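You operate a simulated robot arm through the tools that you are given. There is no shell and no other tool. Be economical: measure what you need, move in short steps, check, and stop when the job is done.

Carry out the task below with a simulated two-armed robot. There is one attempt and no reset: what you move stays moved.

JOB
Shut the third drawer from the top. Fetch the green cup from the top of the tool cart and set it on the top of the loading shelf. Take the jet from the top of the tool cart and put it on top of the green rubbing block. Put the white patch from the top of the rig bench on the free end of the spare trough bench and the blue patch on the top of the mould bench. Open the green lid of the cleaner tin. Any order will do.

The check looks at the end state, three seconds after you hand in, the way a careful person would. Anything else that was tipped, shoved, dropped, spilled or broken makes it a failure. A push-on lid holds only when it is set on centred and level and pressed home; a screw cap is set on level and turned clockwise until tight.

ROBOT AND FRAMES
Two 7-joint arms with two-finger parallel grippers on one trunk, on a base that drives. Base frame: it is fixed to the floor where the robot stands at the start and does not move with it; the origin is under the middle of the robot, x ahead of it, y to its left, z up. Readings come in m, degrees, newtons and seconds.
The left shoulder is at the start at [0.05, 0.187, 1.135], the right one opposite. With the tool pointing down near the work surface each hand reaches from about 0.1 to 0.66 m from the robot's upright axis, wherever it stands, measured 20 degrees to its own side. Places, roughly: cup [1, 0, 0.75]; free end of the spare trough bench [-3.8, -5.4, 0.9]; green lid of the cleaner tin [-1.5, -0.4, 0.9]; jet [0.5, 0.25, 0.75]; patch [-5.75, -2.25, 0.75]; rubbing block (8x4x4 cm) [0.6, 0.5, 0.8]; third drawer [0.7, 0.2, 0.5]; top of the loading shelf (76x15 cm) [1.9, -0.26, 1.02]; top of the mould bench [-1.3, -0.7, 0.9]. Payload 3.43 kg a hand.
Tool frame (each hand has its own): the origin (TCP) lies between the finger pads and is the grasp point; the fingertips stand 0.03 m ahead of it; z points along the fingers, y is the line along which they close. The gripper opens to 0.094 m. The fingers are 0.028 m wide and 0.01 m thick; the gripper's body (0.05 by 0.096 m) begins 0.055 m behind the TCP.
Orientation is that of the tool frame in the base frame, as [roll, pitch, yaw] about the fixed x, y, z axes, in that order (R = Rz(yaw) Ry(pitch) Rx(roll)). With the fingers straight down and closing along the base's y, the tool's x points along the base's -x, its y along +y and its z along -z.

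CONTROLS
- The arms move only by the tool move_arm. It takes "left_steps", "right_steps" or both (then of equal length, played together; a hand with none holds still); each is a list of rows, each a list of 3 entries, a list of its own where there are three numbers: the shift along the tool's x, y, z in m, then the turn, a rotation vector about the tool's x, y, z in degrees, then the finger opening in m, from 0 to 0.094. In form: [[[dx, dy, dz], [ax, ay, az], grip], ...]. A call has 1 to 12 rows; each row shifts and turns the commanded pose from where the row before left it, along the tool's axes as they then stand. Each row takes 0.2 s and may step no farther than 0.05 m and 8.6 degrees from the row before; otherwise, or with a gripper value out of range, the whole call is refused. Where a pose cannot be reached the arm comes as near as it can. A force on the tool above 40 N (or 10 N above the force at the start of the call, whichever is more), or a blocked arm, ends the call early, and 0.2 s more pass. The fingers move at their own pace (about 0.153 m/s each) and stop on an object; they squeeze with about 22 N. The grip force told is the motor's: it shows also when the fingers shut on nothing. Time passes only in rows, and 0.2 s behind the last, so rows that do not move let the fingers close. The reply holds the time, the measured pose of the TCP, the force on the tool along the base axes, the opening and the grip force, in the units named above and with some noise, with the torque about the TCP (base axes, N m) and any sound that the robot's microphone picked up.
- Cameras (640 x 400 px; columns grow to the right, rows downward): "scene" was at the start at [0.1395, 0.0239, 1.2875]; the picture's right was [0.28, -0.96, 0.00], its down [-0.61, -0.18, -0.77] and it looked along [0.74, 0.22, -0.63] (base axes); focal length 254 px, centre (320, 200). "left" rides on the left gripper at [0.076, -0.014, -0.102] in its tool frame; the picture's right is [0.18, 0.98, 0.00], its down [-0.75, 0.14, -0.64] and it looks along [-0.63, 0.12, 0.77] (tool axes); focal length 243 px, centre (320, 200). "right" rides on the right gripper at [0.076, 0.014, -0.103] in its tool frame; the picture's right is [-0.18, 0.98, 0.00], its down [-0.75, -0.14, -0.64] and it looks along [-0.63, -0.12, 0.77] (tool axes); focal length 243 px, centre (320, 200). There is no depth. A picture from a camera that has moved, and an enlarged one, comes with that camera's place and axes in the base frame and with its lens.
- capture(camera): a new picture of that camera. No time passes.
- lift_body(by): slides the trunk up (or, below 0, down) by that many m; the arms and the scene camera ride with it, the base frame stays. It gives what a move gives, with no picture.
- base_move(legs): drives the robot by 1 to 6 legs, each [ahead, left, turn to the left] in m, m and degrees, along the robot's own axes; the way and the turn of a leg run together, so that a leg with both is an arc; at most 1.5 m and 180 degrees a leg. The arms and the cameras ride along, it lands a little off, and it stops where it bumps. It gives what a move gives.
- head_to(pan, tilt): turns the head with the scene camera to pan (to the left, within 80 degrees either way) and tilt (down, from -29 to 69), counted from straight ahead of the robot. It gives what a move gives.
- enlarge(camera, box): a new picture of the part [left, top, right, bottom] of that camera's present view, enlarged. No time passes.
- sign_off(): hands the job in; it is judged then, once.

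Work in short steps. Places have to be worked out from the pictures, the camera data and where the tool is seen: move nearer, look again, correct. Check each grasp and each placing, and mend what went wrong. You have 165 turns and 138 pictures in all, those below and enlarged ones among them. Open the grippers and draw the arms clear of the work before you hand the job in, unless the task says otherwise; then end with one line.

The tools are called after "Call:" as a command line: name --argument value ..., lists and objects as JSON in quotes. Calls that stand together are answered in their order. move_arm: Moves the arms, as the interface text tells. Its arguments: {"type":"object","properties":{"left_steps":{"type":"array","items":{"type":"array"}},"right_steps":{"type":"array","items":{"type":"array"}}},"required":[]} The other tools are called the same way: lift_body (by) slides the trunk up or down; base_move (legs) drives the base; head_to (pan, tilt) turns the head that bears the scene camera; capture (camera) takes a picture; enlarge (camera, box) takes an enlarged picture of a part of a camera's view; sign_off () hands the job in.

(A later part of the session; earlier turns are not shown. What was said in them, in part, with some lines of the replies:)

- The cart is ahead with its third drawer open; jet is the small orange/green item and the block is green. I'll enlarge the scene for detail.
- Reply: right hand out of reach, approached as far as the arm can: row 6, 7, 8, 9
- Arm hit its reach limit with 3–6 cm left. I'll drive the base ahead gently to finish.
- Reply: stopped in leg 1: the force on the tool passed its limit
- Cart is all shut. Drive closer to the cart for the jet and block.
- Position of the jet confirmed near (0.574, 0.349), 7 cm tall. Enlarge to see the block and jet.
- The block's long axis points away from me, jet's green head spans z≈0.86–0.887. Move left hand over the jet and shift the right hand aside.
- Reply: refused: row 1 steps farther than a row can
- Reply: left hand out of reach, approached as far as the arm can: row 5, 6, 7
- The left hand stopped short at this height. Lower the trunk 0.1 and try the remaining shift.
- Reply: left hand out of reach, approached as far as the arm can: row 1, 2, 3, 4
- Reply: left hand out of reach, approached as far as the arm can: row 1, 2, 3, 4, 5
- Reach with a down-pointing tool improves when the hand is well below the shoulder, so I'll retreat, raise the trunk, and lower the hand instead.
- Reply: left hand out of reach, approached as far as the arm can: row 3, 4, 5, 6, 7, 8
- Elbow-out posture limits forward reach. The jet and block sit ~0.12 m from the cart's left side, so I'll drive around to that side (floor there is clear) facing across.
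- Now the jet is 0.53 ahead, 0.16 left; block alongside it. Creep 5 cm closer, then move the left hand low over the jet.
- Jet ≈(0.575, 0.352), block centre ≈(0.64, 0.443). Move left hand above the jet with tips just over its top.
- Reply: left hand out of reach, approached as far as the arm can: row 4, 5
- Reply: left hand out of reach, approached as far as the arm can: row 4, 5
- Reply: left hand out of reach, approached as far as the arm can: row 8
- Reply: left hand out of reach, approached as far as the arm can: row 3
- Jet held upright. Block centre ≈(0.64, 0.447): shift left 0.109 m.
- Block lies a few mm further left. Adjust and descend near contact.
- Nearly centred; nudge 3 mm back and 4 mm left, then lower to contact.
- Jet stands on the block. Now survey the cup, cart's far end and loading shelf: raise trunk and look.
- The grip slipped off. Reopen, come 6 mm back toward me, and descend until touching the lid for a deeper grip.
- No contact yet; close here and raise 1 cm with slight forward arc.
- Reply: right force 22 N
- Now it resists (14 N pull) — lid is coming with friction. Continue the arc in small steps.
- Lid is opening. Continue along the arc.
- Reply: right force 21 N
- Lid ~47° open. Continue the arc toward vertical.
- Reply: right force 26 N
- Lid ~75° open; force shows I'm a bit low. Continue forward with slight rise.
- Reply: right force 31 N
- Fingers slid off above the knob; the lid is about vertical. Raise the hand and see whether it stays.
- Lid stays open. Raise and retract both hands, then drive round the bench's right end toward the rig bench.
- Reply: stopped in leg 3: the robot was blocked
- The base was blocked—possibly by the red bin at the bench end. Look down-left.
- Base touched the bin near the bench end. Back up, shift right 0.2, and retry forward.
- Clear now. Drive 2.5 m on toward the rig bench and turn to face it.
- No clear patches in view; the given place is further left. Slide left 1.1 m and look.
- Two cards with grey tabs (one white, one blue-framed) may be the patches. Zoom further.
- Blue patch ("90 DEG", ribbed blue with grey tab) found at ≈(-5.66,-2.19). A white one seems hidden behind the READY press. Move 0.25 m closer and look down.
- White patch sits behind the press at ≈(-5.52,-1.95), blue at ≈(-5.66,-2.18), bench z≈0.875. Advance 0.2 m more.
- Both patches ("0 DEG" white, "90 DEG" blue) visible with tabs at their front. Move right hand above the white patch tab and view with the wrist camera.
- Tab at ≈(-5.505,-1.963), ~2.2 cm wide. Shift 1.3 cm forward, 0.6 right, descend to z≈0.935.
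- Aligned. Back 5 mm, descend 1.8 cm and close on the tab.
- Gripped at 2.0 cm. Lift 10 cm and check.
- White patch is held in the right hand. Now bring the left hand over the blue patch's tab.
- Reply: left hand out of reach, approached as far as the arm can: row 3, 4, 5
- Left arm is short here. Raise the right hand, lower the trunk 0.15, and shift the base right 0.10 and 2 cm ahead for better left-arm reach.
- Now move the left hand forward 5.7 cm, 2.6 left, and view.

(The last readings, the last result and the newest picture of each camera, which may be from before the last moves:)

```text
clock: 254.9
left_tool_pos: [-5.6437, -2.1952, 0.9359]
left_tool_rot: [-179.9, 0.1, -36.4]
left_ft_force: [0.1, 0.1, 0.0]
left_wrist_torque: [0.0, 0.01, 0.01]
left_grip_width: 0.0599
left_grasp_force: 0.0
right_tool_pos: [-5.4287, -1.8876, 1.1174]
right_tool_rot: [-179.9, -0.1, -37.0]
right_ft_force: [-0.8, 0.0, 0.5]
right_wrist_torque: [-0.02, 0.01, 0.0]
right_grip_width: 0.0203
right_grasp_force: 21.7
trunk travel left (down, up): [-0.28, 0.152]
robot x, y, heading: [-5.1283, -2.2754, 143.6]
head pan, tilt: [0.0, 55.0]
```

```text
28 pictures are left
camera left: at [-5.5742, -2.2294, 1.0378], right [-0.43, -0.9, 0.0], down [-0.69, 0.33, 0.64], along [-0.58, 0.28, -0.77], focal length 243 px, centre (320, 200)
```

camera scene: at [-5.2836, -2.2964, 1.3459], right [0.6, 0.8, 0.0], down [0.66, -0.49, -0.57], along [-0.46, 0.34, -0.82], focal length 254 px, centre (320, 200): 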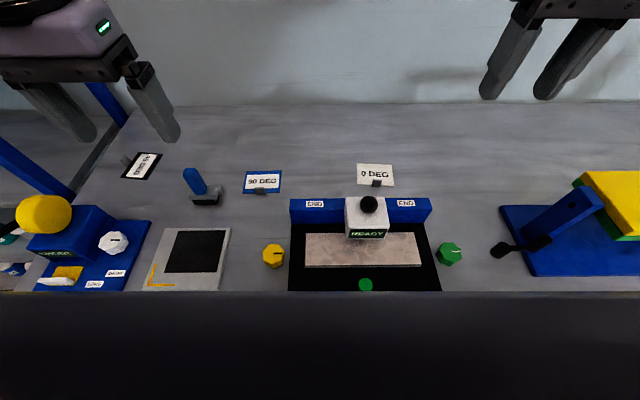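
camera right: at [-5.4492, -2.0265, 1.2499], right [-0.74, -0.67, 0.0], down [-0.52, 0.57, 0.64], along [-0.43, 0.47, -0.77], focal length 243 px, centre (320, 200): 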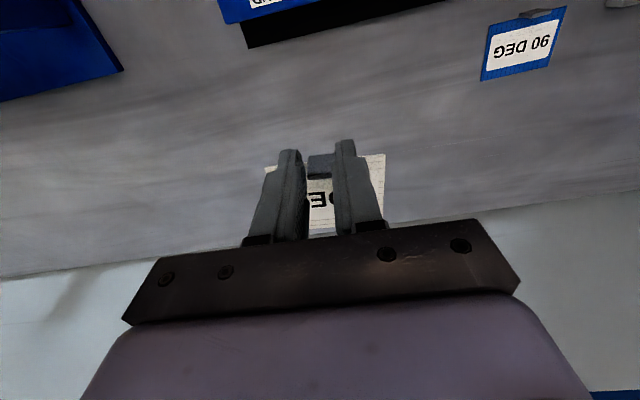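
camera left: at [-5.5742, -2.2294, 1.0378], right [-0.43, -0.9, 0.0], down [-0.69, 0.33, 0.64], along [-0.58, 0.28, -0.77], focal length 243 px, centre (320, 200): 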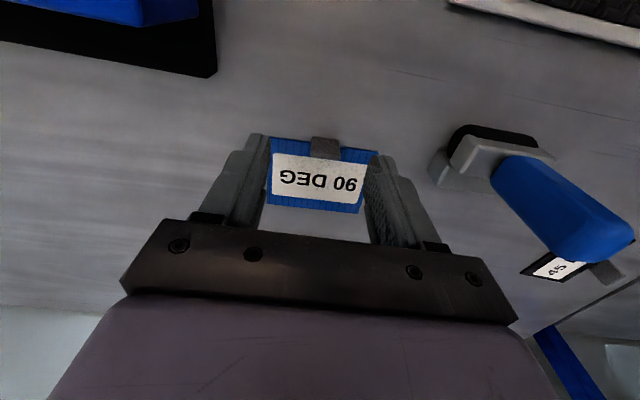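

Aligned with the blue tab. Descend 2.2 cm, close, then lift.

Call:
move_arm --left_steps '[[[0.002, 0.003, 0.008], [0, 0, 0], 0.05], [[0, 0, 0.008], [0, 0, 0], 0.04], [[0, 0, 0.005], [0, 0, 0], 0.03], [[0, 0, 0], [0, 0, 0], 0.01], [[0, 0, 0], [0, 0, 0], 0.005], [[0, 0, 0], [0, 0, 0], 0.005], [[0, 0, -0.02], [0, 0, 0], 0.005], [[0, 0, -0.04], [0, 0, 0], 0.005], [[0, 0, -0.04], [0, 0, 0], 0.005], [[0, 0, -0.04], [0, 0, 0], 0.005]]'

Call:
lift_body --by 0.15

Call:
capture --camera "left"

```text
clock: 257.1
left_tool_pos: [-5.6438, -2.2001, 1.0577]
left_tool_rot: [-179.9, 0.0, -36.4]
left_ft_force: [0.3, -0.5, 0.3]
left_wrist_torque: [0.01, -0.01, 0.01]
left_grip_width: 0.0048
left_grasp_force: 0.2
right_tool_pos: [-5.4278, -1.8868, 1.1177]
right_tool_rot: [-180.0, 0.0, -36.9]
right_ft_force: [0.4, -0.1, 0.5]
right_wrist_torque: [0.01, -0.02, -0.01]
right_grip_width: 0.0205
right_grasp_force: 22.3
trunk travel left (down, up): [-0.28, 0.152]
robot x, y, heading: [-5.1329, -2.2704, 143.7]
head pan, tilt: [0.0, 55.0]
```

```text
clock: 258.9
left_tool_pos: [-5.6442, -2.1994, 1.2066]
left_tool_rot: [-179.9, 0.1, -36.4]
left_ft_force: [-0.8, 0.2, -0.8]
left_wrist_torque: [0.01, 0.01, -0.01]
left_grip_width: 0.005
left_grasp_force: 0.1
right_tool_pos: [-5.4278, -1.8878, 1.2666]
right_tool_rot: [-179.9, -0.1, -36.9]
right_ft_force: [0.4, 0.2, 0.1]
right_wrist_torque: [-0.01, 0.03, 0.01]
right_grip_width: 0.0199
right_grasp_force: 22.1
trunk travel left (down, up): [-0.43, 0.002]
robot x, y, heading: [-5.1292, -2.2732, 143.3]
head pan, tilt: [0.0, 55.0]
```

```text
27 pictures are left
camera left: at [-5.574, -2.2343, 1.3088], right [-0.43, -0.9, 0.0], down [-0.69, 0.33, 0.64], along [-0.58, 0.28, -0.77], focal length 243 px, centre (320, 200)
```

left: 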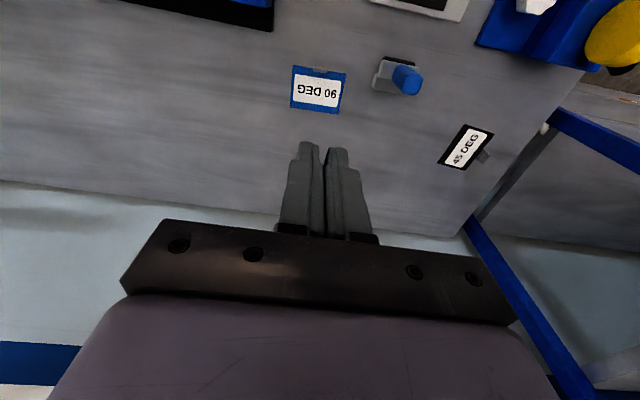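

The blue tab was missed (fingers closed empty). Lower again and realign.

Call:
lift_body --by -0.15

Call:
move_arm --left_steps '[[[-0.003, 0, 0.04], [0, 0, 0], 0.06], [[0, 0, 0.04], [0, 0, 0], 0.06], [[0, 0, 0.04], [0, 0, 0], 0.06]]'

Call:
enlarge --camera "left" --box '[220, 110, 420, 240]'

```text
clock: 260.6
left_tool_pos: [-5.6437, -2.2006, 1.0569]
left_tool_rot: [-179.9, 0.0, -36.4]
left_ft_force: [0.0, -0.3, -0.4]
left_wrist_torque: [0.0, 0.01, 0.03]
left_grip_width: 0.0047
left_grasp_force: 0.0
right_tool_pos: [-5.4273, -1.8871, 1.1169]
right_tool_rot: [180.0, 0.0, -36.8]
right_ft_force: [-1.0, 0.2, -0.1]
right_wrist_torque: [-0.03, 0.02, 0.04]
right_grip_width: 0.0201
right_grasp_force: 22.2
trunk travel left (down, up): [-0.28, 0.152]
robot x, y, heading: [-5.1307, -2.2762, 143.3]
head pan, tilt: [0.0, 55.0]
```

```text
clock: 261.4
left_tool_pos: [-5.6474, -2.2003, 0.9384]
left_tool_rot: [-179.9, 0.2, -36.3]
left_ft_force: [-0.2, 0.0, -0.3]
left_wrist_torque: [-0.04, -0.04, 0.04]
left_grip_width: 0.0598
left_grasp_force: 0.1
right_tool_pos: [-5.4287, -1.8881, 1.116]
right_tool_rot: [-179.9, -0.2, -36.9]
right_ft_force: [-0.3, -0.3, -1.1]
right_wrist_torque: [0.0, 0.0, 0.0]
right_grip_width: 0.0204
right_grasp_force: 21.8
trunk travel left (down, up): [-0.28, 0.152]
robot x, y, heading: [-5.1331, -2.2717, 143.8]
head pan, tilt: [0.0, 55.0]
```

```text
3.08 times, centred on (320, 175) of left
camera zoom: at [-5.5765, -2.2349, 1.0408], right [-0.43, -0.9, 0.0], down [-0.69, 0.33, 0.64], along [-0.58, 0.28, -0.77], focal length 746 px, centre (320, 277)
```

zoom: 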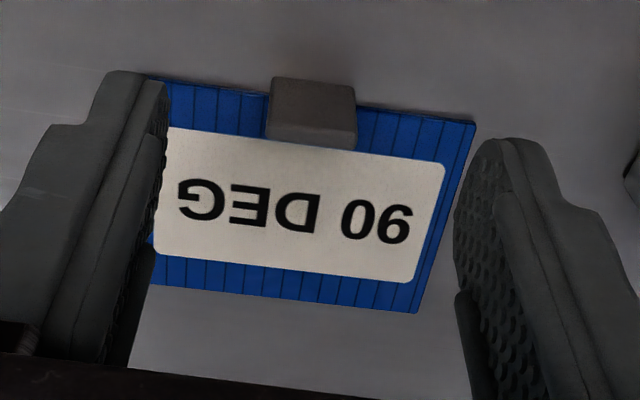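

Tab is centred; grip must be deeper. Descend 3 cm this time, close and check width.

Call:
move_arm --left_steps '[[[0.002, 0, 0.01], [0, 0, 0], 0.05], [[0, 0, 0.01], [0, 0, 0], 0.04], [[0, 0, 0.007], [0, 0, 0], 0.034], [[0, 0, 0.004], [0, 0, 0], 0.034], [[0, 0, 0], [0, 0, 0], 0.015], [[0, 0, 0], [0, 0, 0], 0.005], [[0, 0, 0], [0, 0, 0], 0.005]]'

```text
clock: 263.1
left_tool_pos: [-5.6449, -2.2012, 0.9065]
left_tool_rot: [-179.9, 0.1, -36.3]
left_ft_force: [-1.0, 0.6, 0.2]
left_wrist_torque: [-0.02, -0.05, -0.02]
left_grip_width: 0.0201
left_grasp_force: 21.7
right_tool_pos: [-5.4287, -1.8877, 1.117]
right_tool_rot: [-179.9, -0.1, -36.9]
right_ft_force: [0.2, 0.6, 0.0]
right_wrist_torque: [0.01, -0.03, -0.02]
right_grip_width: 0.02
right_grasp_force: 21.7
trunk travel left (down, up): [-0.28, 0.152]
robot x, y, heading: [-5.1281, -2.2743, 143.5]
head pan, tilt: [0.0, 55.0]
```

Gripped at 2.0 cm, 22 N. Lift.

Call:
move_arm --left_steps '[[[0, 0, -0.02], [0, 0, 0], 0.005], [[0, 0, -0.04], [0, 0, 0], 0.005], [[0, 0, -0.04], [0, 0, 0], 0.005], [[0, 0, -0.04], [0, 0, 0], 0.005]]'

Call:
lift_body --by 0.15

```text
clock: 264.1
left_tool_pos: [-5.6444, -2.201, 1.0459]
left_tool_rot: [-179.9, 0.0, -36.4]
left_ft_force: [-0.6, -0.6, -0.7]
left_wrist_torque: [0.01, 0.03, 0.0]
left_grip_width: 0.0203
left_grasp_force: 22.0
right_tool_pos: [-5.4283, -1.8871, 1.117]
right_tool_rot: [180.0, -0.1, -36.9]
right_ft_force: [-0.5, -0.4, -0.2]
right_wrist_torque: [0.02, -0.01, 0.01]
right_grip_width: 0.0202
right_grasp_force: 22.0
trunk travel left (down, up): [-0.28, 0.152]
robot x, y, heading: [-5.1276, -2.2771, 143.4]
head pan, tilt: [0.0, 55.0]
```

```text
clock: 265.8
left_tool_pos: [-5.645, -2.201, 1.1961]
left_tool_rot: [-179.9, 0.1, -36.4]
left_ft_force: [0.4, 0.4, 0.1]
left_wrist_torque: [-0.01, 0.0, -0.01]
left_grip_width: 0.0202
left_grasp_force: 22.0
right_tool_pos: [-5.4274, -1.8861, 1.267]
right_tool_rot: [-179.9, -0.1, -36.9]
right_ft_force: [-0.3, -0.6, 0.1]
right_wrist_torque: [0.01, -0.01, 0.0]
right_grip_width: 0.02
right_grasp_force: 22.5
trunk travel left (down, up): [-0.43, 0.002]
robot x, y, heading: [-5.1263, -2.2747, 143.7]
head pan, tilt: [0.0, 55.0]
```

Both patches held. Back away and turn to look toward the spare trough bench.

Call:
base_move --legs '[[-0.75, 0, 0], [0, 0, 130]]'

Call:
head_to --pan 0 --tilt 20

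Call:
capture --camera "scene"

```text
clock: 275.2
left_tool_pos: [-4.2863, -3.1857, 1.1965]
left_tool_rot: [-179.9, 0.2, 90.2]
left_ft_force: [-0.6, 0.2, 0.0]
left_wrist_torque: [-0.03, 0.0, 0.0]
left_grip_width: 0.0203
left_grasp_force: 21.7
right_tool_pos: [-4.6669, -3.1987, 1.2682]
right_tool_rot: [-179.9, 0.0, 89.7]
right_ft_force: [-0.3, 0.7, -0.5]
right_wrist_torque: [0.0, -0.03, -0.01]
right_grip_width: 0.0199
right_grasp_force: 21.7
trunk travel left (down, up): [-0.43, 0.002]
robot x, y, heading: [-4.5288, -2.7307, -90.2]
head pan, tilt: [0.0, 55.0]
```

```text
clock: 276.2
left_tool_pos: [-4.286, -3.187, 1.1952]
left_tool_rot: [-180.0, 0.1, 90.2]
left_ft_force: [-0.1, 0.0, -0.8]
left_wrist_torque: [0.04, -0.01, -0.01]
left_grip_width: 0.0203
left_grasp_force: 22.1
right_tool_pos: [-4.6663, -3.1997, 1.2672]
right_tool_rot: [-180.0, -0.2, 89.7]
right_ft_force: [0.1, -0.4, -0.3]
right_wrist_torque: [0.01, -0.03, -0.01]
right_grip_width: 0.0202
right_grasp_force: 22.1
trunk travel left (down, up): [-0.43, 0.002]
robot x, y, heading: [-4.5337, -2.7311, -89.7]
head pan, tilt: [0.0, 20.0]
```

```text
25 pictures are left
camera scene: at [-4.5337, -2.8815, 1.3979], right [-1.0, 0.0, 0.0], down [0.0, 0.34, -0.94], along [0.0, -0.94, -0.34], focal length 254 px, centre (320, 200)
```

scene: 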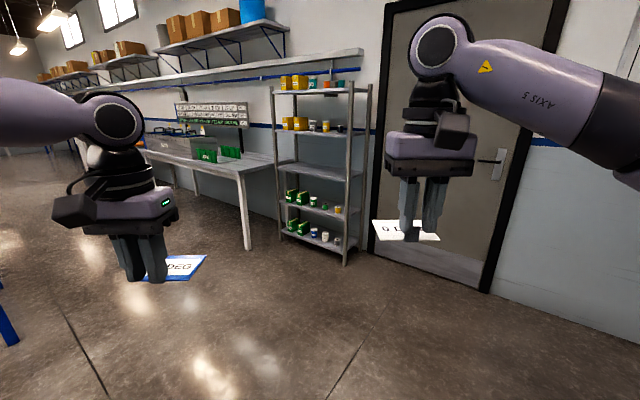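

Both patches hang fine. The spare trough bench is left of the rack, its free end near (-3.95,-5.2). Drive there facing it.

Call:
base_move --legs '[[0, 0, -37], [0.65, 0, 0], [0, 1.0, 0], [0, 1.0, 0]]'

Call:
head_to --pan -10 --tilt 40

Call:
capture --camera "scene"

```text
clock: 291.0
left_tool_pos: [-3.4776, -4.9626, 1.1958]
left_tool_rot: [-179.9, 0.1, 52.2]
left_ft_force: [-0.1, -0.3, -0.3]
left_wrist_torque: [0.01, -0.02, -0.01]
left_grip_width: 0.0203
left_grasp_force: 21.4
right_tool_pos: [-3.7853, -4.739, 1.267]
right_tool_rot: [-179.9, -0.1, 51.5]
right_ft_force: [-1.1, -0.5, -0.2]
right_wrist_torque: [0.01, 0.05, 0.02]
right_grip_width: 0.0202
right_grasp_force: 22.0
trunk travel left (down, up): [-0.43, 0.002]
robot x, y, heading: [-3.3902, -4.4497, -128.2]
head pan, tilt: [0.0, 20.0]
```

```text
clock: 291.9
left_tool_pos: [-3.4778, -4.9619, 1.1954]
left_tool_rot: [-179.9, 0.1, 52.1]
left_ft_force: [0.2, 0.2, -0.4]
left_wrist_torque: [-0.02, -0.03, 0.0]
left_grip_width: 0.0204
left_grasp_force: 22.0
right_tool_pos: [-3.7862, -4.7386, 1.2678]
right_tool_rot: [-179.9, -0.1, 51.6]
right_ft_force: [-0.8, 0.5, 0.5]
right_wrist_torque: [-0.01, -0.03, 0.01]
right_grip_width: 0.02
right_grasp_force: 22.3
trunk travel left (down, up): [-0.43, 0.002]
robot x, y, heading: [-3.3864, -4.4526, -128.1]
head pan, tilt: [-10.0, 40.0]
```

```text
24 pictures are left
camera scene: at [-3.4901, -4.5538, 1.3666], right [-0.67, 0.74, 0.0], down [0.48, 0.43, -0.77], along [-0.57, -0.51, -0.64], focal length 254 px, centre (320, 200)
```

scene: 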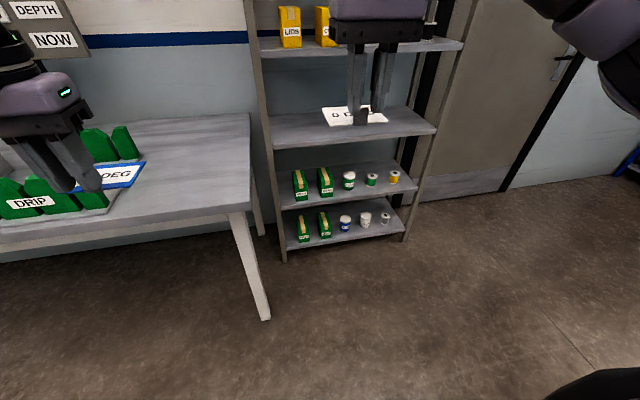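

The bench's free end is just ahead-left. Retract the left hand for clearance, then position the base so the right hand is over the free end.

Call:
move_arm --left_steps '[[[0.045, 0, 0], [0, 0, 0], 0.005], [[0.045, 0, 0], [0, 0, 0], 0.005], [[0.045, 0, -0.01], [0, 0, 0], 0.005], [[0.045, 0, -0.02], [0, 0, 0], 0.005]]'

Call:
base_move --legs '[[0, 0.33, 1.5], [0.38, 0, 0]]'

Call:
head_to --pan -10 --tilt 52

Call:
capture --camera "scene"

```text
clock: 292.9
left_tool_pos: [-3.3681, -4.8217, 1.2278]
left_tool_rot: [-179.9, 0.1, 52.2]
left_ft_force: [-0.1, -0.1, 0.3]
left_wrist_torque: [0.02, 0.03, -0.01]
left_grip_width: 0.0202
left_grasp_force: 22.3
right_tool_pos: [-3.7844, -4.7378, 1.2668]
right_tool_rot: [179.9, 0.0, 51.6]
right_ft_force: [0.3, 0.0, -0.6]
right_wrist_torque: [0.03, 0.01, -0.03]
right_grip_width: 0.0202
right_grasp_force: 22.2
trunk travel left (down, up): [-0.43, 0.002]
robot x, y, heading: [-3.3911, -4.4498, -128.3]
head pan, tilt: [-10.0, 40.0]
```

```text
clock: 297.1
left_tool_pos: [-3.3254, -5.3349, 1.2265]
left_tool_rot: [-179.9, 0.2, 53.3]
left_ft_force: [-0.6, -0.1, 0.0]
left_wrist_torque: [0.01, 0.02, 0.02]
left_grip_width: 0.02
left_grasp_force: 22.1
right_tool_pos: [-3.7428, -5.2582, 1.2682]
right_tool_rot: [-179.9, 0.0, 52.8]
right_ft_force: [-0.3, 0.0, -0.2]
right_wrist_torque: [0.01, -0.03, 0.01]
right_grip_width: 0.0201
right_grasp_force: 22.0
trunk travel left (down, up): [-0.43, 0.002]
robot x, y, heading: [-3.3547, -4.962, -126.9]
head pan, tilt: [-10.0, 40.0]
```

```text
clock: 297.8
left_tool_pos: [-3.3249, -5.3348, 1.2274]
left_tool_rot: [-180.0, 0.1, 53.3]
left_ft_force: [0.1, 1.1, -0.5]
left_wrist_torque: [0.03, 0.0, 0.02]
left_grip_width: 0.0202
left_grasp_force: 21.9
right_tool_pos: [-3.7427, -5.2587, 1.2677]
right_tool_rot: [-180.0, -0.1, 52.8]
right_ft_force: [0.0, -0.2, 0.6]
right_wrist_torque: [-0.02, 0.03, 0.01]
right_grip_width: 0.0201
right_grasp_force: 22.5
trunk travel left (down, up): [-0.43, 0.002]
robot x, y, heading: [-3.3545, -4.9659, -126.9]
head pan, tilt: [-10.0, 52.0]
```

```text
23 pictures are left
camera scene: at [-3.4438, -5.0611, 1.3498], right [-0.68, 0.73, 0.0], down [0.57, 0.54, -0.62], along [-0.45, -0.42, -0.79], focal length 254 px, centre (320, 200)
```

scene: 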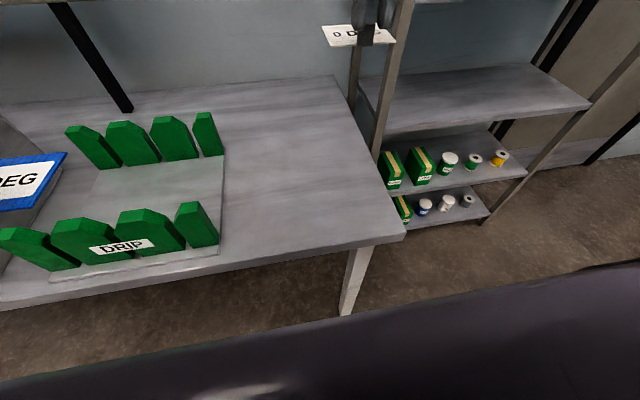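

The right hand's ground point lies on the free end. Shift 4 cm left, 2 cm forward and lower the white patch to just above the surface.

Call:
move_arm --right_steps '[[[-0.01, 0.02, 0.03], [0, 0, 0], 0.005], [[-0.01, 0.02, 0.04], [0, 0, 0], 0.005], [[0, 0, 0.045], [0, 0, 0], 0.005], [[0, 0, 0.045], [0, 0, 0], 0.005], [[0, 0, 0.045], [0, 0, 0], 0.005], [[0, 0, 0.045], [0, 0, 0], 0.005], [[0, 0, 0.045], [0, 0, 0], 0.005], [[0, 0, 0.03], [0, 0, 0], 0.005]]'

Call:
capture --camera "scene"

```text
clock: 299.6
left_tool_pos: [-3.3242, -5.3339, 1.228]
left_tool_rot: [-179.9, 0.1, 53.2]
left_ft_force: [0.7, -0.2, -0.1]
left_wrist_torque: [-0.03, -0.01, 0.0]
left_grip_width: 0.0204
left_grasp_force: 22.1
right_tool_pos: [-3.7207, -5.2959, 0.9397]
right_tool_rot: [-179.9, 0.0, 52.8]
right_ft_force: [0.4, -0.6, -0.4]
right_wrist_torque: [-0.03, -0.01, 0.01]
right_grip_width: 0.0202
right_grasp_force: 22.5
trunk travel left (down, up): [-0.43, 0.002]
robot x, y, heading: [-3.3551, -4.9603, -127.0]
head pan, tilt: [-10.0, 52.0]
```

```text
22 pictures are left
camera scene: at [-3.4439, -5.0612, 1.3498], right [-0.68, 0.73, 0.0], down [0.57, 0.54, -0.62], along [-0.45, -0.42, -0.79], focal length 254 px, centre (320, 200)
```

scene: 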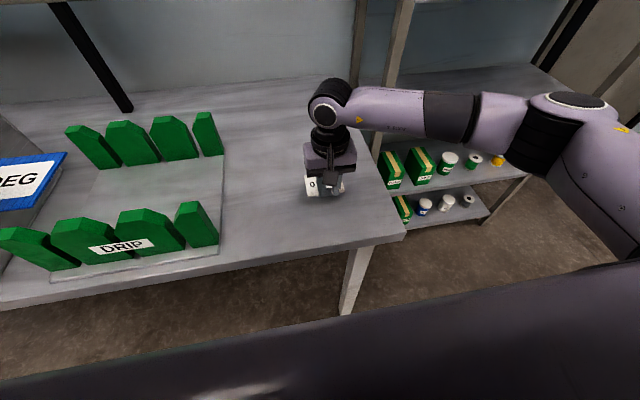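

Over the free end with shadow close. Lower in small steps to contact.

Call:
move_arm --right_steps '[[[0, 0, 0.008], [0, 0, 0], 0.005], [[0, 0, 0.006], [0, 0, 0], 0.005], [[0, 0, 0.004], [0, 0, 0], 0.005]]'

Call:
move_arm --right_steps '[[[0, 0, 0.003], [0, 0, 0], 0.005], [[0, 0, 0.002], [0, 0, 0], 0.005]]'

Call:
enlarge --camera "scene" --box '[270, 120, 390, 220]'

```text
clock: 300.4
left_tool_pos: [-3.3234, -5.3333, 1.2276]
left_tool_rot: [-179.8, 0.1, 53.3]
left_ft_force: [0.7, 0.6, -0.4]
left_wrist_torque: [-0.01, -0.03, 0.0]
left_grip_width: 0.0202
left_grasp_force: 22.1
right_tool_pos: [-3.7218, -5.2978, 0.9248]
right_tool_rot: [-179.9, -0.1, 52.8]
right_ft_force: [-0.2, 0.0, -0.5]
right_wrist_torque: [0.0, 0.0, -0.03]
right_grip_width: 0.0201
right_grasp_force: 22.1
trunk travel left (down, up): [-0.43, 0.002]
robot x, y, heading: [-3.3562, -4.962, -126.8]
head pan, tilt: [-10.0, 52.0]
```

```text
clock: 301.0
left_tool_pos: [-3.3248, -5.3333, 1.2264]
left_tool_rot: [-179.8, 0.1, 53.3]
left_ft_force: [0.3, -0.4, 0.0]
left_wrist_torque: [-0.03, 0.0, -0.03]
left_grip_width: 0.02
left_grasp_force: 21.6
right_tool_pos: [-3.7235, -5.2972, 0.9183]
right_tool_rot: [-180.0, -0.2, 52.8]
right_ft_force: [0.2, 0.5, 0.2]
right_wrist_torque: [-0.02, -0.02, 0.02]
right_grip_width: 0.02
right_grasp_force: 22.7
trunk travel left (down, up): [-0.43, 0.002]
robot x, y, heading: [-3.3563, -4.9583, -126.8]
head pan, tilt: [-10.0, 52.0]
```

```text
4.00 times, centred on (330, 170) of scene
camera zoom: at [-3.4439, -5.0612, 1.3497], right [-0.68, 0.73, 0.0], down [0.57, 0.54, -0.62], along [-0.45, -0.42, -0.79], focal length 1016 px, centre (280, 320)
```

zoom: 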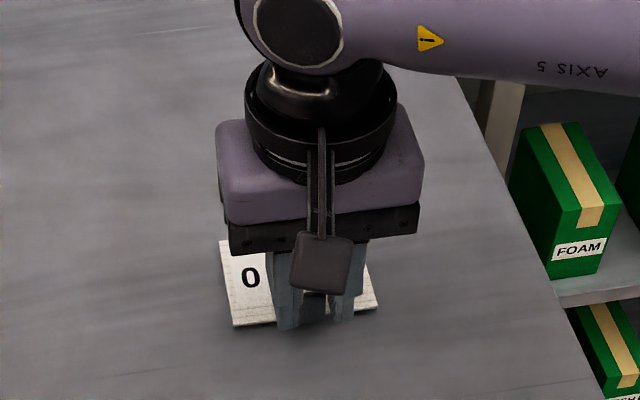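

Close; continue lowering 2 mm steps to feel contact.

Call:
move_arm --right_steps '[[[0, 0, 0.002], [0, 0, 0], 0.005], [[0, 0, 0.002], [0, 0, 0], 0.005]]'

Call:
move_arm --right_steps '[[[0, 0, 0.002], [0, 0, 0], 0.005], [[0, 0, 0.002], [0, 0, 0], 0.005]]'

```text
clock: 301.6
left_tool_pos: [-3.3249, -5.3342, 1.2269]
left_tool_rot: [-179.9, 0.2, 53.3]
left_ft_force: [-0.9, -0.3, 0.0]
left_wrist_torque: [0.04, 0.02, 0.01]
left_grip_width: 0.0201
left_grasp_force: 22.2
right_tool_pos: [-3.7227, -5.2981, 0.9145]
right_tool_rot: [-180.0, -0.2, 52.8]
right_ft_force: [-0.5, 0.0, -0.3]
right_wrist_torque: [0.02, 0.0, 0.0]
right_grip_width: 0.0203
right_grasp_force: 22.1
trunk travel left (down, up): [-0.43, 0.002]
robot x, y, heading: [-3.353, -4.9624, -126.8]
head pan, tilt: [-10.0, 52.0]
```

```text
clock: 302.2
left_tool_pos: [-3.3233, -5.3338, 1.2283]
left_tool_rot: [-180.0, 0.2, 53.4]
left_ft_force: [-0.1, 0.1, 0.2]
left_wrist_torque: [0.02, 0.01, -0.01]
left_grip_width: 0.0202
left_grasp_force: 21.7
right_tool_pos: [-3.7212, -5.2984, 0.913]
right_tool_rot: [-179.9, 0.1, 52.7]
right_ft_force: [-2.4, 2.6, 19.9]
right_wrist_torque: [-0.17, 0.3, -0.06]
right_grip_width: 0.0201
right_grasp_force: 21.8
trunk travel left (down, up): [-0.43, 0.002]
robot x, y, heading: [-3.3545, -4.9627, -126.8]
head pan, tilt: [-10.0, 52.0]
```

Contact at z 0.913. Release and rise.

Call:
move_arm --right_steps '[[[0, 0, -0.002], [0, 0, 0], 0.02], [[0, 0, 0], [0, 0, 0], 0.035], [[0, 0, 0], [0, 0, 0], 0.05], [[0, 0, -0.03], [0, 0, 0], 0.05], [[0, 0, -0.045], [0, 0, 0], 0.05], [[0, 0, -0.045], [0, 0, 0], 0.05], [[0, 0, -0.045], [0, 0, 0], 0.05], [[0.03, 0, -0.04], [0, 0, 0], 0.05], [[0.03, 0, -0.04], [0, 0, 0], 0.05]]'

Call:
enlarge --camera "scene" --box '[200, 70, 420, 260]'

```text
clock: 304.2
left_tool_pos: [-3.3243, -5.3343, 1.2271]
left_tool_rot: [-179.9, 0.0, 53.4]
left_ft_force: [0.2, -0.5, 0.2]
left_wrist_torque: [0.01, -0.03, 0.0]
left_grip_width: 0.0203
left_grasp_force: 22.5
right_tool_pos: [-3.6895, -5.2524, 1.1595]
right_tool_rot: [-179.9, -0.1, 52.7]
right_ft_force: [0.5, 0.4, -0.2]
right_wrist_torque: [-0.01, -0.06, 0.02]
right_grip_width: 0.0501
right_grasp_force: 0.1
trunk travel left (down, up): [-0.43, 0.002]
robot x, y, heading: [-3.3578, -4.9609, -126.8]
head pan, tilt: [-10.0, 52.0]
```

```text
2.11 times, centred on (310, 165) of scene
camera zoom: at [-3.4435, -5.0608, 1.3498], right [-0.68, 0.73, 0.0], down [0.57, 0.54, -0.62], along [-0.45, -0.42, -0.79], focal length 534 px, centre (341, 274)
```

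zoom: 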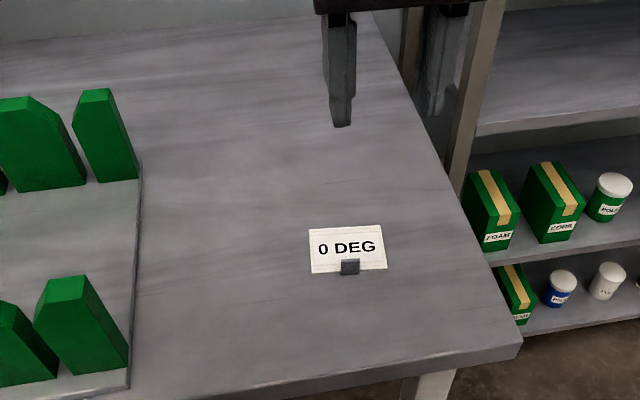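

White patch placed on the free end. Now drive back to the mould bench with the blue patch: first back and slide right.

Call:
base_move --legs '[[-0.45, 0, 0], [0, -1.2, 0], [0, -1.2, 0]]'

```text
clock: 318.4
left_tool_pos: [-4.972, -3.522, 1.2268]
left_tool_rot: [-179.9, 0.1, 53.6]
left_ft_force: [0.1, -0.8, 0.2]
left_wrist_torque: [0.01, 0.0, 0.0]
left_grip_width: 0.0201
left_grasp_force: 21.8
right_tool_pos: [-5.3366, -3.4446, 1.16]
right_tool_rot: [-180.0, -0.1, 53.2]
right_ft_force: [0.7, -0.1, -0.4]
right_wrist_torque: [0.01, 0.03, 0.0]
right_grip_width: 0.0501
right_grasp_force: 0.1
trunk travel left (down, up): [-0.43, 0.002]
robot x, y, heading: [-5.0027, -3.1512, -126.8]
head pan, tilt: [-10.0, 52.0]
```

Call:
base_move --legs '[[0, -0.06, 0], [-1.45, 0, 0], [-1.45, 0, 0]]'

Call:
head_to --pan 80 --tilt 35

Call:
capture --camera "scene"

```text
clock: 332.8
left_tool_pos: [-3.2804, -1.2169, 1.2269]
left_tool_rot: [-179.8, 0.1, 50.8]
left_ft_force: [0.5, 1.6, 0.1]
left_wrist_torque: [0.02, -0.02, 0.0]
left_grip_width: 0.0201
left_grasp_force: 22.4
right_tool_pos: [-3.6421, -1.1205, 1.1583]
right_tool_rot: [180.0, -0.2, 50.4]
right_ft_force: [-0.3, 0.0, 0.3]
right_wrist_torque: [0.02, 0.0, 0.0]
right_grip_width: 0.0498
right_grasp_force: 0.1
trunk travel left (down, up): [-0.43, 0.002]
robot x, y, heading: [-3.2944, -0.846, -129.2]
head pan, tilt: [-10.0, 52.0]
```

```text
clock: 334.5
left_tool_pos: [-3.2804, -1.2168, 1.2268]
left_tool_rot: [-179.9, -0.1, 50.9]
left_ft_force: [0.9, -0.4, -0.1]
left_wrist_torque: [0.04, -0.02, -0.02]
left_grip_width: 0.0204
left_grasp_force: 22.1
right_tool_pos: [-3.6427, -1.1192, 1.1584]
right_tool_rot: [179.9, -0.1, 50.4]
right_ft_force: [-0.2, -0.5, 0.1]
right_wrist_torque: [-0.03, 0.0, 0.01]
right_grip_width: 0.05
right_grasp_force: 0.0
trunk travel left (down, up): [-0.43, 0.002]
robot x, y, heading: [-3.2935, -0.8467, -129.1]
head pan, tilt: [80.0, 35.0]
```

```text
19 pictures are left
camera scene: at [-3.2742, -0.957, 1.3741], right [-0.76, -0.65, 0.0], down [-0.37, 0.43, -0.82], along [0.53, -0.62, -0.57], focal length 254 px, centre (320, 200)
```

scene: 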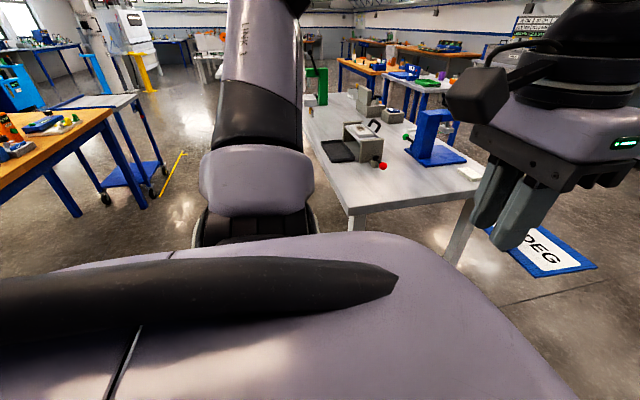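

On course. Correct heading and continue backing past the bin, keeping r clear.

Call:
base_move --legs '[[0, 0, 2.4], [0, -0.09, 0], [-1.15, 0, 0]]'

```text
clock: 341.4
left_tool_pos: [-2.6552, -0.2483, 1.227]
left_tool_rot: [-179.9, 0.1, 53.7]
left_ft_force: [0.7, -0.5, 0.4]
left_wrist_torque: [0.01, -0.01, 0.02]
left_grip_width: 0.0201
left_grasp_force: 22.3
right_tool_pos: [-3.021, -0.1701, 1.1583]
right_tool_rot: [-180.0, -0.1, 53.3]
right_ft_force: [-0.1, -0.4, 0.1]
right_wrist_torque: [-0.03, 0.0, -0.01]
right_grip_width: 0.05
right_grasp_force: 0.0
trunk travel left (down, up): [-0.43, 0.002]
robot x, y, heading: [-2.6858, 0.1181, -126.4]
head pan, tilt: [80.0, 35.0]
```

Call:
base_move --legs '[[-0.6, 0, 0], [-0.55, 0, 0]]'

Call:
head_to --pan 45 --tilt 30

Call:
capture --camera "scene"

```text
clock: 347.6
left_tool_pos: [-1.9751, 0.6992, 1.2274]
left_tool_rot: [-179.9, 0.1, 55.0]
left_ft_force: [0.0, 0.0, -0.9]
left_wrist_torque: [-0.01, 0.0, -0.02]
left_grip_width: 0.0203
left_grasp_force: 22.0
right_tool_pos: [-2.3428, 0.7694, 1.1599]
right_tool_rot: [179.9, 0.0, 54.5]
right_ft_force: [1.0, -0.4, -0.1]
right_wrist_torque: [-0.01, 0.01, -0.01]
right_grip_width: 0.05
right_grasp_force: 0.1
trunk travel left (down, up): [-0.43, 0.002]
robot x, y, heading: [-2.0158, 1.0719, -125.1]
head pan, tilt: [80.0, 35.0]
```

```text
clock: 348.6
left_tool_pos: [-1.9759, 0.6985, 1.227]
left_tool_rot: [180.0, 0.1, 55.0]
left_ft_force: [0.4, -0.3, -1.0]
left_wrist_torque: [0.02, 0.01, -0.02]
left_grip_width: 0.0201
left_grasp_force: 21.5
right_tool_pos: [-2.3434, 0.7694, 1.1593]
right_tool_rot: [179.9, -0.1, 54.4]
right_ft_force: [-0.5, 0.2, -0.2]
right_wrist_torque: [-0.02, 0.0, -0.02]
right_grip_width: 0.0501
right_grasp_force: 0.1
trunk travel left (down, up): [-0.43, 0.002]
robot x, y, heading: [-2.0137, 1.0678, -125.2]
head pan, tilt: [45.0, 30.0]
```

```text
18 pictures are left
camera scene: at [-2.0346, 0.9318, 1.3819], right [-0.98, -0.17, 0.0], down [-0.09, 0.49, -0.87], along [0.15, -0.85, -0.5], focal length 254 px, centre (320, 200)
```

scene: 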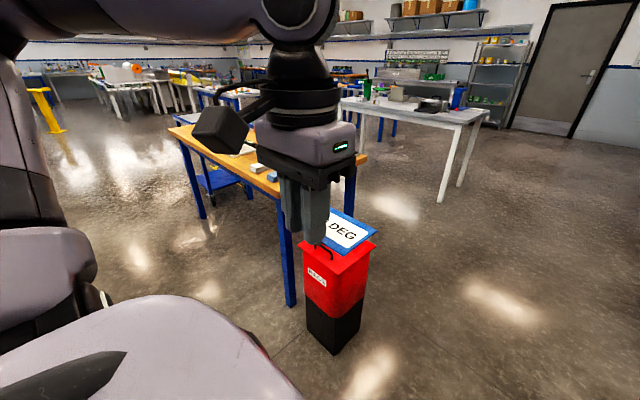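

Bin is upright and in place. Slide left along the bench front to its free left end.

Call:
base_move --legs '[[0, 0, -1.4], [0, 1.0, 0], [0, 1.0, 0], [0.15, 0, 0]]'

Call:
head_to --pan 5 --tilt 42

Call:
capture --camera "scene"

```text
clock: 359.9
left_tool_pos: [-0.3936, -0.5622, 1.226]
left_tool_rot: [-180.0, 0.0, 56.2]
left_ft_force: [-0.8, -0.4, 0.1]
left_wrist_torque: [0.05, -0.03, 0.02]
left_grip_width: 0.0203
left_grasp_force: 21.8
right_tool_pos: [-0.7621, -0.4995, 1.158]
right_tool_rot: [179.9, -0.1, 55.6]
right_ft_force: [0.0, 0.0, -0.2]
right_wrist_torque: [-0.02, -0.01, -0.02]
right_grip_width: 0.0501
right_grasp_force: 0.0
trunk travel left (down, up): [-0.43, 0.002]
robot x, y, heading: [-0.4415, -0.193, -124.1]
head pan, tilt: [45.0, 30.0]
```

```text
clock: 361.0
left_tool_pos: [-0.3925, -0.5619, 1.2277]
left_tool_rot: [-179.9, 0.1, 56.3]
left_ft_force: [0.2, 0.0, -0.8]
left_wrist_torque: [0.01, 0.01, 0.03]
left_grip_width: 0.0203
left_grasp_force: 21.7
right_tool_pos: [-0.7618, -0.4981, 1.1595]
right_tool_rot: [-180.0, -0.1, 55.8]
right_ft_force: [0.0, -0.4, 0.9]
right_wrist_torque: [-0.02, -0.01, -0.04]
right_grip_width: 0.0497
right_grasp_force: 0.0
trunk travel left (down, up): [-0.43, 0.002]
robot x, y, heading: [-0.4395, -0.1952, -123.9]
head pan, tilt: [5.0, 42.0]
```

```text
17 pictures are left
camera scene: at [-0.514, -0.3145, 1.3636], right [-0.88, 0.48, 0.0], down [0.32, 0.59, -0.74], along [-0.36, -0.65, -0.67], focal length 254 px, centre (320, 200)
```

scene: 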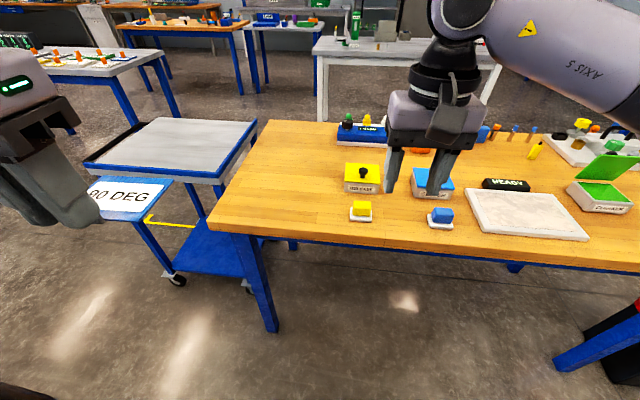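

Lid remains open. Target spot ≈(-0.715,-0.90) on the bench's free left end. Raise/retract right hand, approach, and lower the trunk.

Call:
move_arm --right_steps '[[[0.045, 0, -0.02], [0, 0, 0], 0.05], [[0.045, 0, -0.02], [0, 0, 0], 0.05], [[0.045, 0, -0.03], [0, 0, 0], 0.05], [[0.045, 0, -0.03], [0, 0, 0], 0.05]]'

Call:
base_move --legs '[[0, 0, -2.6], [0.26, -0.045, 0]]'

Call:
lift_body --by -0.15

```text
refused: row 3 steps farther than a row can; nothing moved
```

```text
clock: 363.3
left_tool_pos: [-0.6019, -0.7447, 1.2265]
left_tool_rot: [-179.9, 0.1, 53.3]
left_ft_force: [-1.0, 0.2, 0.2]
left_wrist_torque: [-0.02, -0.01, -0.05]
left_grip_width: 0.0202
left_grasp_force: 22.5
right_tool_pos: [-0.9664, -0.6645, 1.1577]
right_tool_rot: [180.0, -0.1, 52.9]
right_ft_force: [-0.2, -0.8, 0.5]
right_wrist_torque: [0.02, 0.02, 0.05]
right_grip_width: 0.0501
right_grasp_force: 0.0
trunk travel left (down, up): [-0.43, 0.002]
robot x, y, heading: [-0.6301, -0.3746, -126.5]
head pan, tilt: [5.0, 42.0]
```

```text
clock: 365.0
left_tool_pos: [-0.6006, -0.7441, 1.0757]
left_tool_rot: [-179.9, 0.1, 53.4]
left_ft_force: [0.0, 0.1, -0.3]
left_wrist_torque: [-0.03, -0.01, -0.01]
left_grip_width: 0.0204
left_grasp_force: 22.6
right_tool_pos: [-0.9663, -0.6633, 1.0097]
right_tool_rot: [180.0, -0.1, 52.9]
right_ft_force: [0.5, 0.6, 0.0]
right_wrist_torque: [0.01, -0.01, -0.03]
right_grip_width: 0.0499
right_grasp_force: 0.0
trunk travel left (down, up): [-0.28, 0.152]
robot x, y, heading: [-0.6278, -0.3732, -126.8]
head pan, tilt: [5.0, 42.0]
```

Raise the right hand clear, and extend the left hand 0.16 m forward over the bench.

Call:
move_arm --right_steps '[[[0, 0, -0.04], [0, 0, 0], 0.05], [[0, 0, -0.04], [0, 0, 0], 0.05], [[0, 0, -0.03], [0, 0, 0], 0.05], [[0, 0, 0], [0, 0, 0], 0.05]]' --left_steps '[[[-0.04, 0, 0.01], [0, 0, 0], 0.005], [[-0.04, 0, 0.01], [0, 0, 0], 0.005], [[-0.04, 0, 0.02], [0, 0, 0], 0.005], [[-0.04, 0, 0.02], [0, 0, 0], 0.005]]'

Call:
capture --camera "scene"

```text
clock: 366.0
left_tool_pos: [-0.6961, -0.8749, 1.016]
left_tool_rot: [-179.9, 0.1, 53.4]
left_ft_force: [0.6, 0.2, 0.4]
left_wrist_torque: [0.0, -0.01, 0.04]
left_grip_width: 0.0204
left_grasp_force: 21.4
right_tool_pos: [-0.9639, -0.6625, 1.1184]
right_tool_rot: [-179.9, -0.3, 52.9]
right_ft_force: [0.8, -0.2, 0.2]
right_wrist_torque: [-0.01, -0.02, 0.01]
right_grip_width: 0.0501
right_grasp_force: 0.1
trunk travel left (down, up): [-0.28, 0.152]
robot x, y, heading: [-0.6315, -0.3726, -126.7]
head pan, tilt: [5.0, 42.0]
```

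```text
16 pictures are left
camera scene: at [-0.7103, -0.4923, 1.2135], right [-0.85, 0.53, 0.0], down [0.35, 0.57, -0.74], along [-0.39, -0.63, -0.67], focal length 254 px, centre (320, 200)
```

scene: 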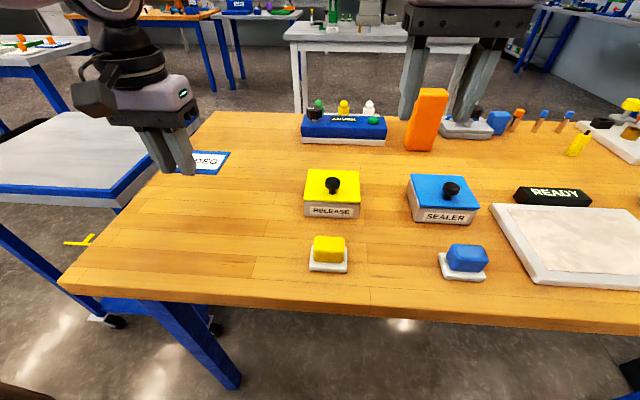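

The landing spot is clear wood between the edge and the Release tin. Lower to z≈0.925, then feel for contact.

Call:
move_arm --left_steps '[[[0, 0, 0.03], [0, 0, 0], 0.005], [[0, 0, 0.03], [0, 0, 0], 0.005], [[0, 0, 0.025], [0, 0, 0], 0.005]]'

Call:
enlarge --camera "scene" --box '[120, 130, 300, 270]'

```text
clock: 366.8
left_tool_pos: [-0.6942, -0.8743, 0.9324]
left_tool_rot: [-180.0, 0.1, 53.4]
left_ft_force: [0.1, -0.6, -0.4]
left_wrist_torque: [-0.04, 0.0, 0.0]
left_grip_width: 0.0204
left_grasp_force: 22.0
right_tool_pos: [-0.9639, -0.663, 1.1184]
right_tool_rot: [-179.9, -0.2, 53.0]
right_ft_force: [0.5, 0.4, 0.1]
right_wrist_torque: [-0.01, 0.01, -0.01]
right_grip_width: 0.0501
right_grasp_force: 0.1
trunk travel left (down, up): [-0.28, 0.152]
robot x, y, heading: [-0.6311, -0.3732, -126.5]
head pan, tilt: [5.0, 42.0]
```

```text
2.86 times, centred on (210, 200) of scene
camera zoom: at [-0.7098, -0.4919, 1.2136], right [-0.85, 0.53, 0.0], down [0.35, 0.57, -0.74], along [-0.39, -0.63, -0.67], focal length 725 px, centre (634, 200)
```

zoom: 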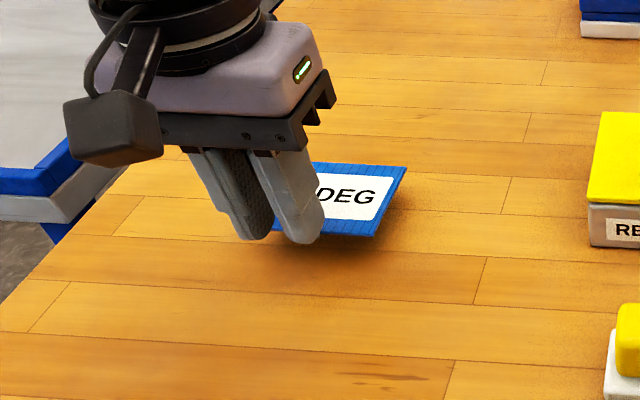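

Just above the surface. Step down until contact.

Call:
move_arm --left_steps '[[[0, 0, 0.005], [0, 0, 0], 0.005], [[0, 0, 0.004], [0, 0, 0], 0.005], [[0, 0, 0.003], [0, 0, 0], 0.005]]'

Call:
move_arm --left_steps '[[[0, 0, 0.003], [0, 0, 0], 0.005], [[0, 0, 0.002], [0, 0, 0], 0.005]]'

Call:
move_arm --left_steps '[[[0, 0, 0.003], [0, 0, 0], 0.005], [[0, 0, 0.002], [0, 0, 0], 0.005]]'

```text
clock: 367.6
left_tool_pos: [-0.6955, -0.8731, 0.9209]
left_tool_rot: [-179.9, 0.0, 53.4]
left_ft_force: [0.1, -0.4, -1.0]
left_wrist_torque: [0.02, 0.0, -0.04]
left_grip_width: 0.0202
left_grasp_force: 21.9
right_tool_pos: [-0.9637, -0.6617, 1.1183]
right_tool_rot: [180.0, 0.0, 52.9]
right_ft_force: [1.4, -1.1, 0.4]
right_wrist_torque: [-0.01, -0.03, -0.01]
right_grip_width: 0.0502
right_grasp_force: 0.2
trunk travel left (down, up): [-0.28, 0.152]
robot x, y, heading: [-0.6264, -0.3731, -126.7]
head pan, tilt: [5.0, 42.0]
```

```text
clock: 368.2
left_tool_pos: [-0.696, -0.8736, 0.9162]
left_tool_rot: [-179.9, 0.1, 53.3]
left_ft_force: [0.0, -0.6, 0.3]
left_wrist_torque: [0.01, 0.0, -0.03]
left_grip_width: 0.0202
left_grasp_force: 21.2
right_tool_pos: [-0.9643, -0.6622, 1.1193]
right_tool_rot: [-179.9, -0.1, 52.8]
right_ft_force: [-0.2, 0.5, -0.4]
right_wrist_torque: [-0.02, 0.02, -0.01]
right_grip_width: 0.0498
right_grasp_force: 0.2
trunk travel left (down, up): [-0.28, 0.152]
robot x, y, heading: [-0.6311, -0.3707, -126.8]
head pan, tilt: [5.0, 42.0]
```

```text
clock: 368.8
left_tool_pos: [-0.696, -0.8729, 0.9111]
left_tool_rot: [-179.9, 0.1, 53.3]
left_ft_force: [0.4, 0.2, 0.1]
left_wrist_torque: [0.01, 0.03, -0.04]
left_grip_width: 0.0204
left_grasp_force: 22.3
right_tool_pos: [-0.9637, -0.6623, 1.1182]
right_tool_rot: [180.0, -0.1, 52.9]
right_ft_force: [0.4, 0.4, -0.1]
right_wrist_torque: [0.03, 0.04, 0.01]
right_grip_width: 0.0501
right_grasp_force: 0.1
trunk travel left (down, up): [-0.28, 0.152]
robot x, y, heading: [-0.6309, -0.3739, -126.6]
head pan, tilt: [5.0, 42.0]
```

Call:
move_arm --left_steps '[[[0, 0, 0.002], [0, 0, 0], 0.005], [[0, 0, 0.002], [0, 0, 0], 0.005]]'

Call:
move_arm --left_steps '[[[0, 0, 0.002], [0, 0, 0], 0.005]]'

```text
clock: 369.4
left_tool_pos: [-0.6951, -0.8744, 0.9068]
left_tool_rot: [-179.8, 0.0, 53.3]
left_ft_force: [0.4, 0.2, 0.3]
left_wrist_torque: [0.05, -0.05, -0.02]
left_grip_width: 0.02
left_grasp_force: 21.7
right_tool_pos: [-0.964, -0.6615, 1.1184]
right_tool_rot: [179.9, -0.1, 52.9]
right_ft_force: [-0.1, -0.2, 0.8]
right_wrist_torque: [0.01, 0.02, -0.02]
right_grip_width: 0.0502
right_grasp_force: 0.1
trunk travel left (down, up): [-0.28, 0.152]
robot x, y, heading: [-0.6277, -0.3727, -126.8]
head pan, tilt: [5.0, 42.0]
```

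```text
clock: 369.8
left_tool_pos: [-0.6972, -0.8726, 0.9059]
left_tool_rot: [-179.9, 0.3, 53.4]
left_ft_force: [3.4, 0.0, 8.5]
left_wrist_torque: [-0.3, 0.08, 0.05]
left_grip_width: 0.0202
left_grasp_force: 22.1
right_tool_pos: [-0.9631, -0.6609, 1.119]
right_tool_rot: [-180.0, -0.1, 53.0]
right_ft_force: [0.2, -0.1, 0.2]
right_wrist_torque: [0.03, -0.02, 0.0]
right_grip_width: 0.0501
right_grasp_force: 0.0
trunk travel left (down, up): [-0.28, 0.152]
robot x, y, heading: [-0.6296, -0.3787, -126.8]
head pan, tilt: [5.0, 42.0]
```

Contact (8.5 N). Release and rise straight up.

Call:
move_arm --left_steps '[[[0, 0, -0.001], [0, 0, 0], 0.02], [[0, 0, 0], [0, 0, 0], 0.035], [[0, 0, 0], [0, 0, 0], 0.05], [[0, 0, -0.03], [0, 0, 0], 0.05], [[0, 0, -0.04], [0, 0, 0], 0.05], [[0, 0, -0.045], [0, 0, 0], 0.05], [[0.02, 0, -0.045], [0, 0, 0], 0.05]]'

Call:
capture --camera "scene"

```text
clock: 371.4
left_tool_pos: [-0.6828, -0.8582, 1.0671]
left_tool_rot: [-179.9, 0.2, 53.4]
left_ft_force: [0.1, -0.3, -0.2]
left_wrist_torque: [-0.04, 0.04, 0.0]
left_grip_width: 0.0499
left_grasp_force: 0.1
right_tool_pos: [-0.9629, -0.661, 1.1185]
right_tool_rot: [180.0, -0.2, 52.9]
right_ft_force: [0.5, 0.4, -0.2]
right_wrist_torque: [0.0, -0.01, -0.02]
right_grip_width: 0.0501
right_grasp_force: 0.0
trunk travel left (down, up): [-0.28, 0.152]
robot x, y, heading: [-0.6314, -0.3746, -126.9]
head pan, tilt: [5.0, 42.0]
```

```text
14 pictures are left
camera scene: at [-0.7096, -0.4913, 1.2137], right [-0.85, 0.53, 0.0], down [0.35, 0.57, -0.74], along [-0.39, -0.63, -0.67], focal length 254 px, centre (320, 200)
```

scene: 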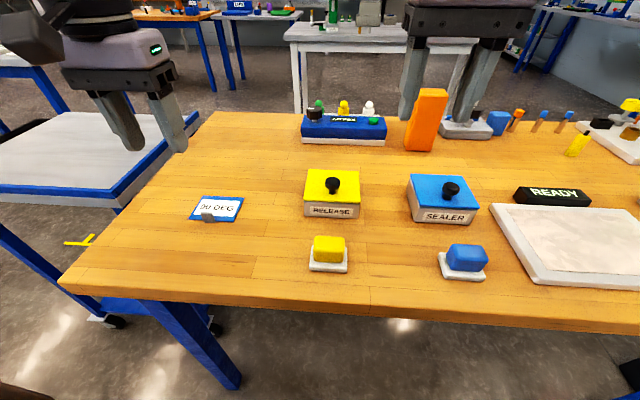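

Blue patch is flat on the mould bench. Back off, check the tin lid, then turn to verify the cart.

Call:
base_move --legs '[[-0.35, 0, 0]]'

Call:
head_to --pan -30 --tilt 30

Call:
capture --camera "scene"

Call:
base_move --legs '[[0, 0, 150]]'

Call:
head_to --pan 15 --tilt 25

Call:
capture --camera "scene"

```text
clock: 373.7
left_tool_pos: [-0.472, -0.5764, 1.0667]
left_tool_rot: [-179.9, 0.1, 53.5]
left_ft_force: [0.1, -0.7, 0.4]
left_wrist_torque: [-0.02, -0.04, 0.03]
left_grip_width: 0.05
left_grasp_force: 0.1
right_tool_pos: [-0.7528, -0.3797, 1.1178]
right_tool_rot: [179.9, -0.2, 52.9]
right_ft_force: [0.4, 0.0, -0.1]
right_wrist_torque: [0.02, 0.04, 0.0]
right_grip_width: 0.0497
right_grasp_force: 0.1
trunk travel left (down, up): [-0.28, 0.152]
robot x, y, heading: [-0.4236, -0.0893, -126.6]
head pan, tilt: [5.0, 42.0]
```

```text
clock: 374.7
left_tool_pos: [-0.4715, -0.5758, 1.0662]
left_tool_rot: [-179.8, 0.1, 53.4]
left_ft_force: [-0.3, -0.4, 1.3]
left_wrist_torque: [0.02, 0.01, 0.03]
left_grip_width: 0.0501
left_grasp_force: 0.0
right_tool_pos: [-0.7531, -0.3804, 1.118]
right_tool_rot: [179.9, -0.1, 53.1]
right_ft_force: [0.0, -0.1, 0.8]
right_wrist_torque: [-0.02, -0.01, 0.02]
right_grip_width: 0.0501
right_grasp_force: 0.1
trunk travel left (down, up): [-0.28, 0.152]
robot x, y, heading: [-0.4221, -0.089, -126.4]
head pan, tilt: [-30.0, 30.0]
```

```text
13 pictures are left
camera scene: at [-0.5385, -0.1744, 1.2319], right [-0.4, 0.92, 0.0], down [0.46, 0.2, -0.87], along [-0.79, -0.34, -0.5], focal length 254 px, centre (320, 200)
```

scene: 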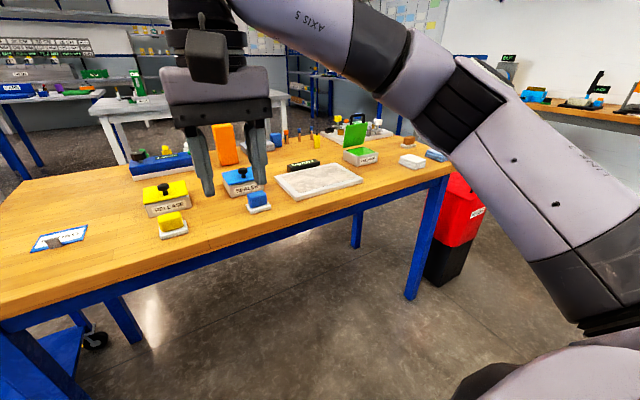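

```text
clock: 381.3
left_tool_pos: [-0.1352, 0.306, 1.0675]
left_tool_rot: [-179.9, 0.1, -156.1]
left_ft_force: [-0.4, -0.4, 0.2]
left_wrist_torque: [0.01, 0.0, -0.02]
left_grip_width: 0.0502
left_grasp_force: 0.1
right_tool_pos: [0.0113, -0.0041, 1.1181]
right_tool_rot: [-180.0, -0.1, -156.5]
right_ft_force: [-0.5, -0.3, 0.6]
right_wrist_torque: [0.04, -0.01, 0.03]
right_grip_width: 0.0504
right_grasp_force: 0.1
trunk travel left (down, up): [-0.28, 0.152]
robot x, y, heading: [-0.4189, -0.0885, 23.5]
head pan, tilt: [-30.0, 30.0]
```

```text
clock: 382.4
left_tool_pos: [-0.1364, 0.305, 1.0668]
left_tool_rot: [-179.8, 0.0, -155.9]
left_ft_force: [-0.6, 0.2, -1.1]
left_wrist_torque: [0.0, -0.01, -0.03]
left_grip_width: 0.05
left_grasp_force: 0.1
right_tool_pos: [0.012, -0.0037, 1.1184]
right_tool_rot: [179.9, -0.2, -156.4]
right_ft_force: [0.9, 0.1, 0.4]
right_wrist_torque: [0.0, -0.04, 0.01]
right_grip_width: 0.0499
right_grasp_force: 0.0
trunk travel left (down, up): [-0.28, 0.152]
robot x, y, heading: [-0.4172, -0.0882, 24.1]
head pan, tilt: [15.0, 25.0]
```

```text
12 pictures are left
camera scene: at [-0.2955, -0.0101, 1.2399], right [0.63, -0.78, 0.0], down [-0.33, -0.27, -0.91], along [0.71, 0.57, -0.42], focal length 254 px, centre (320, 200)
```

scene: 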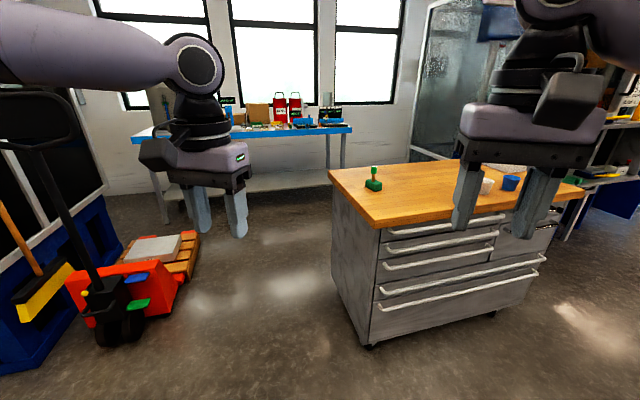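

Jet still stands on the block, drawers are shut, the lid is open, and both hands are empty and clear. Handing in.

Call:
sign_off

```text
The job is handed in.
```

I finished every item and handed the job in: third drawer shut, green cup on the loading shelf, jet standing on the green block, white patch on the spare trough bench's free end, blue patch on the mould bench, cleaner tin's green lid open. On the way I bumped the red bin at the end of the mould bench; it stayed upright, but I can't rule out that it slid a centimetre or two.
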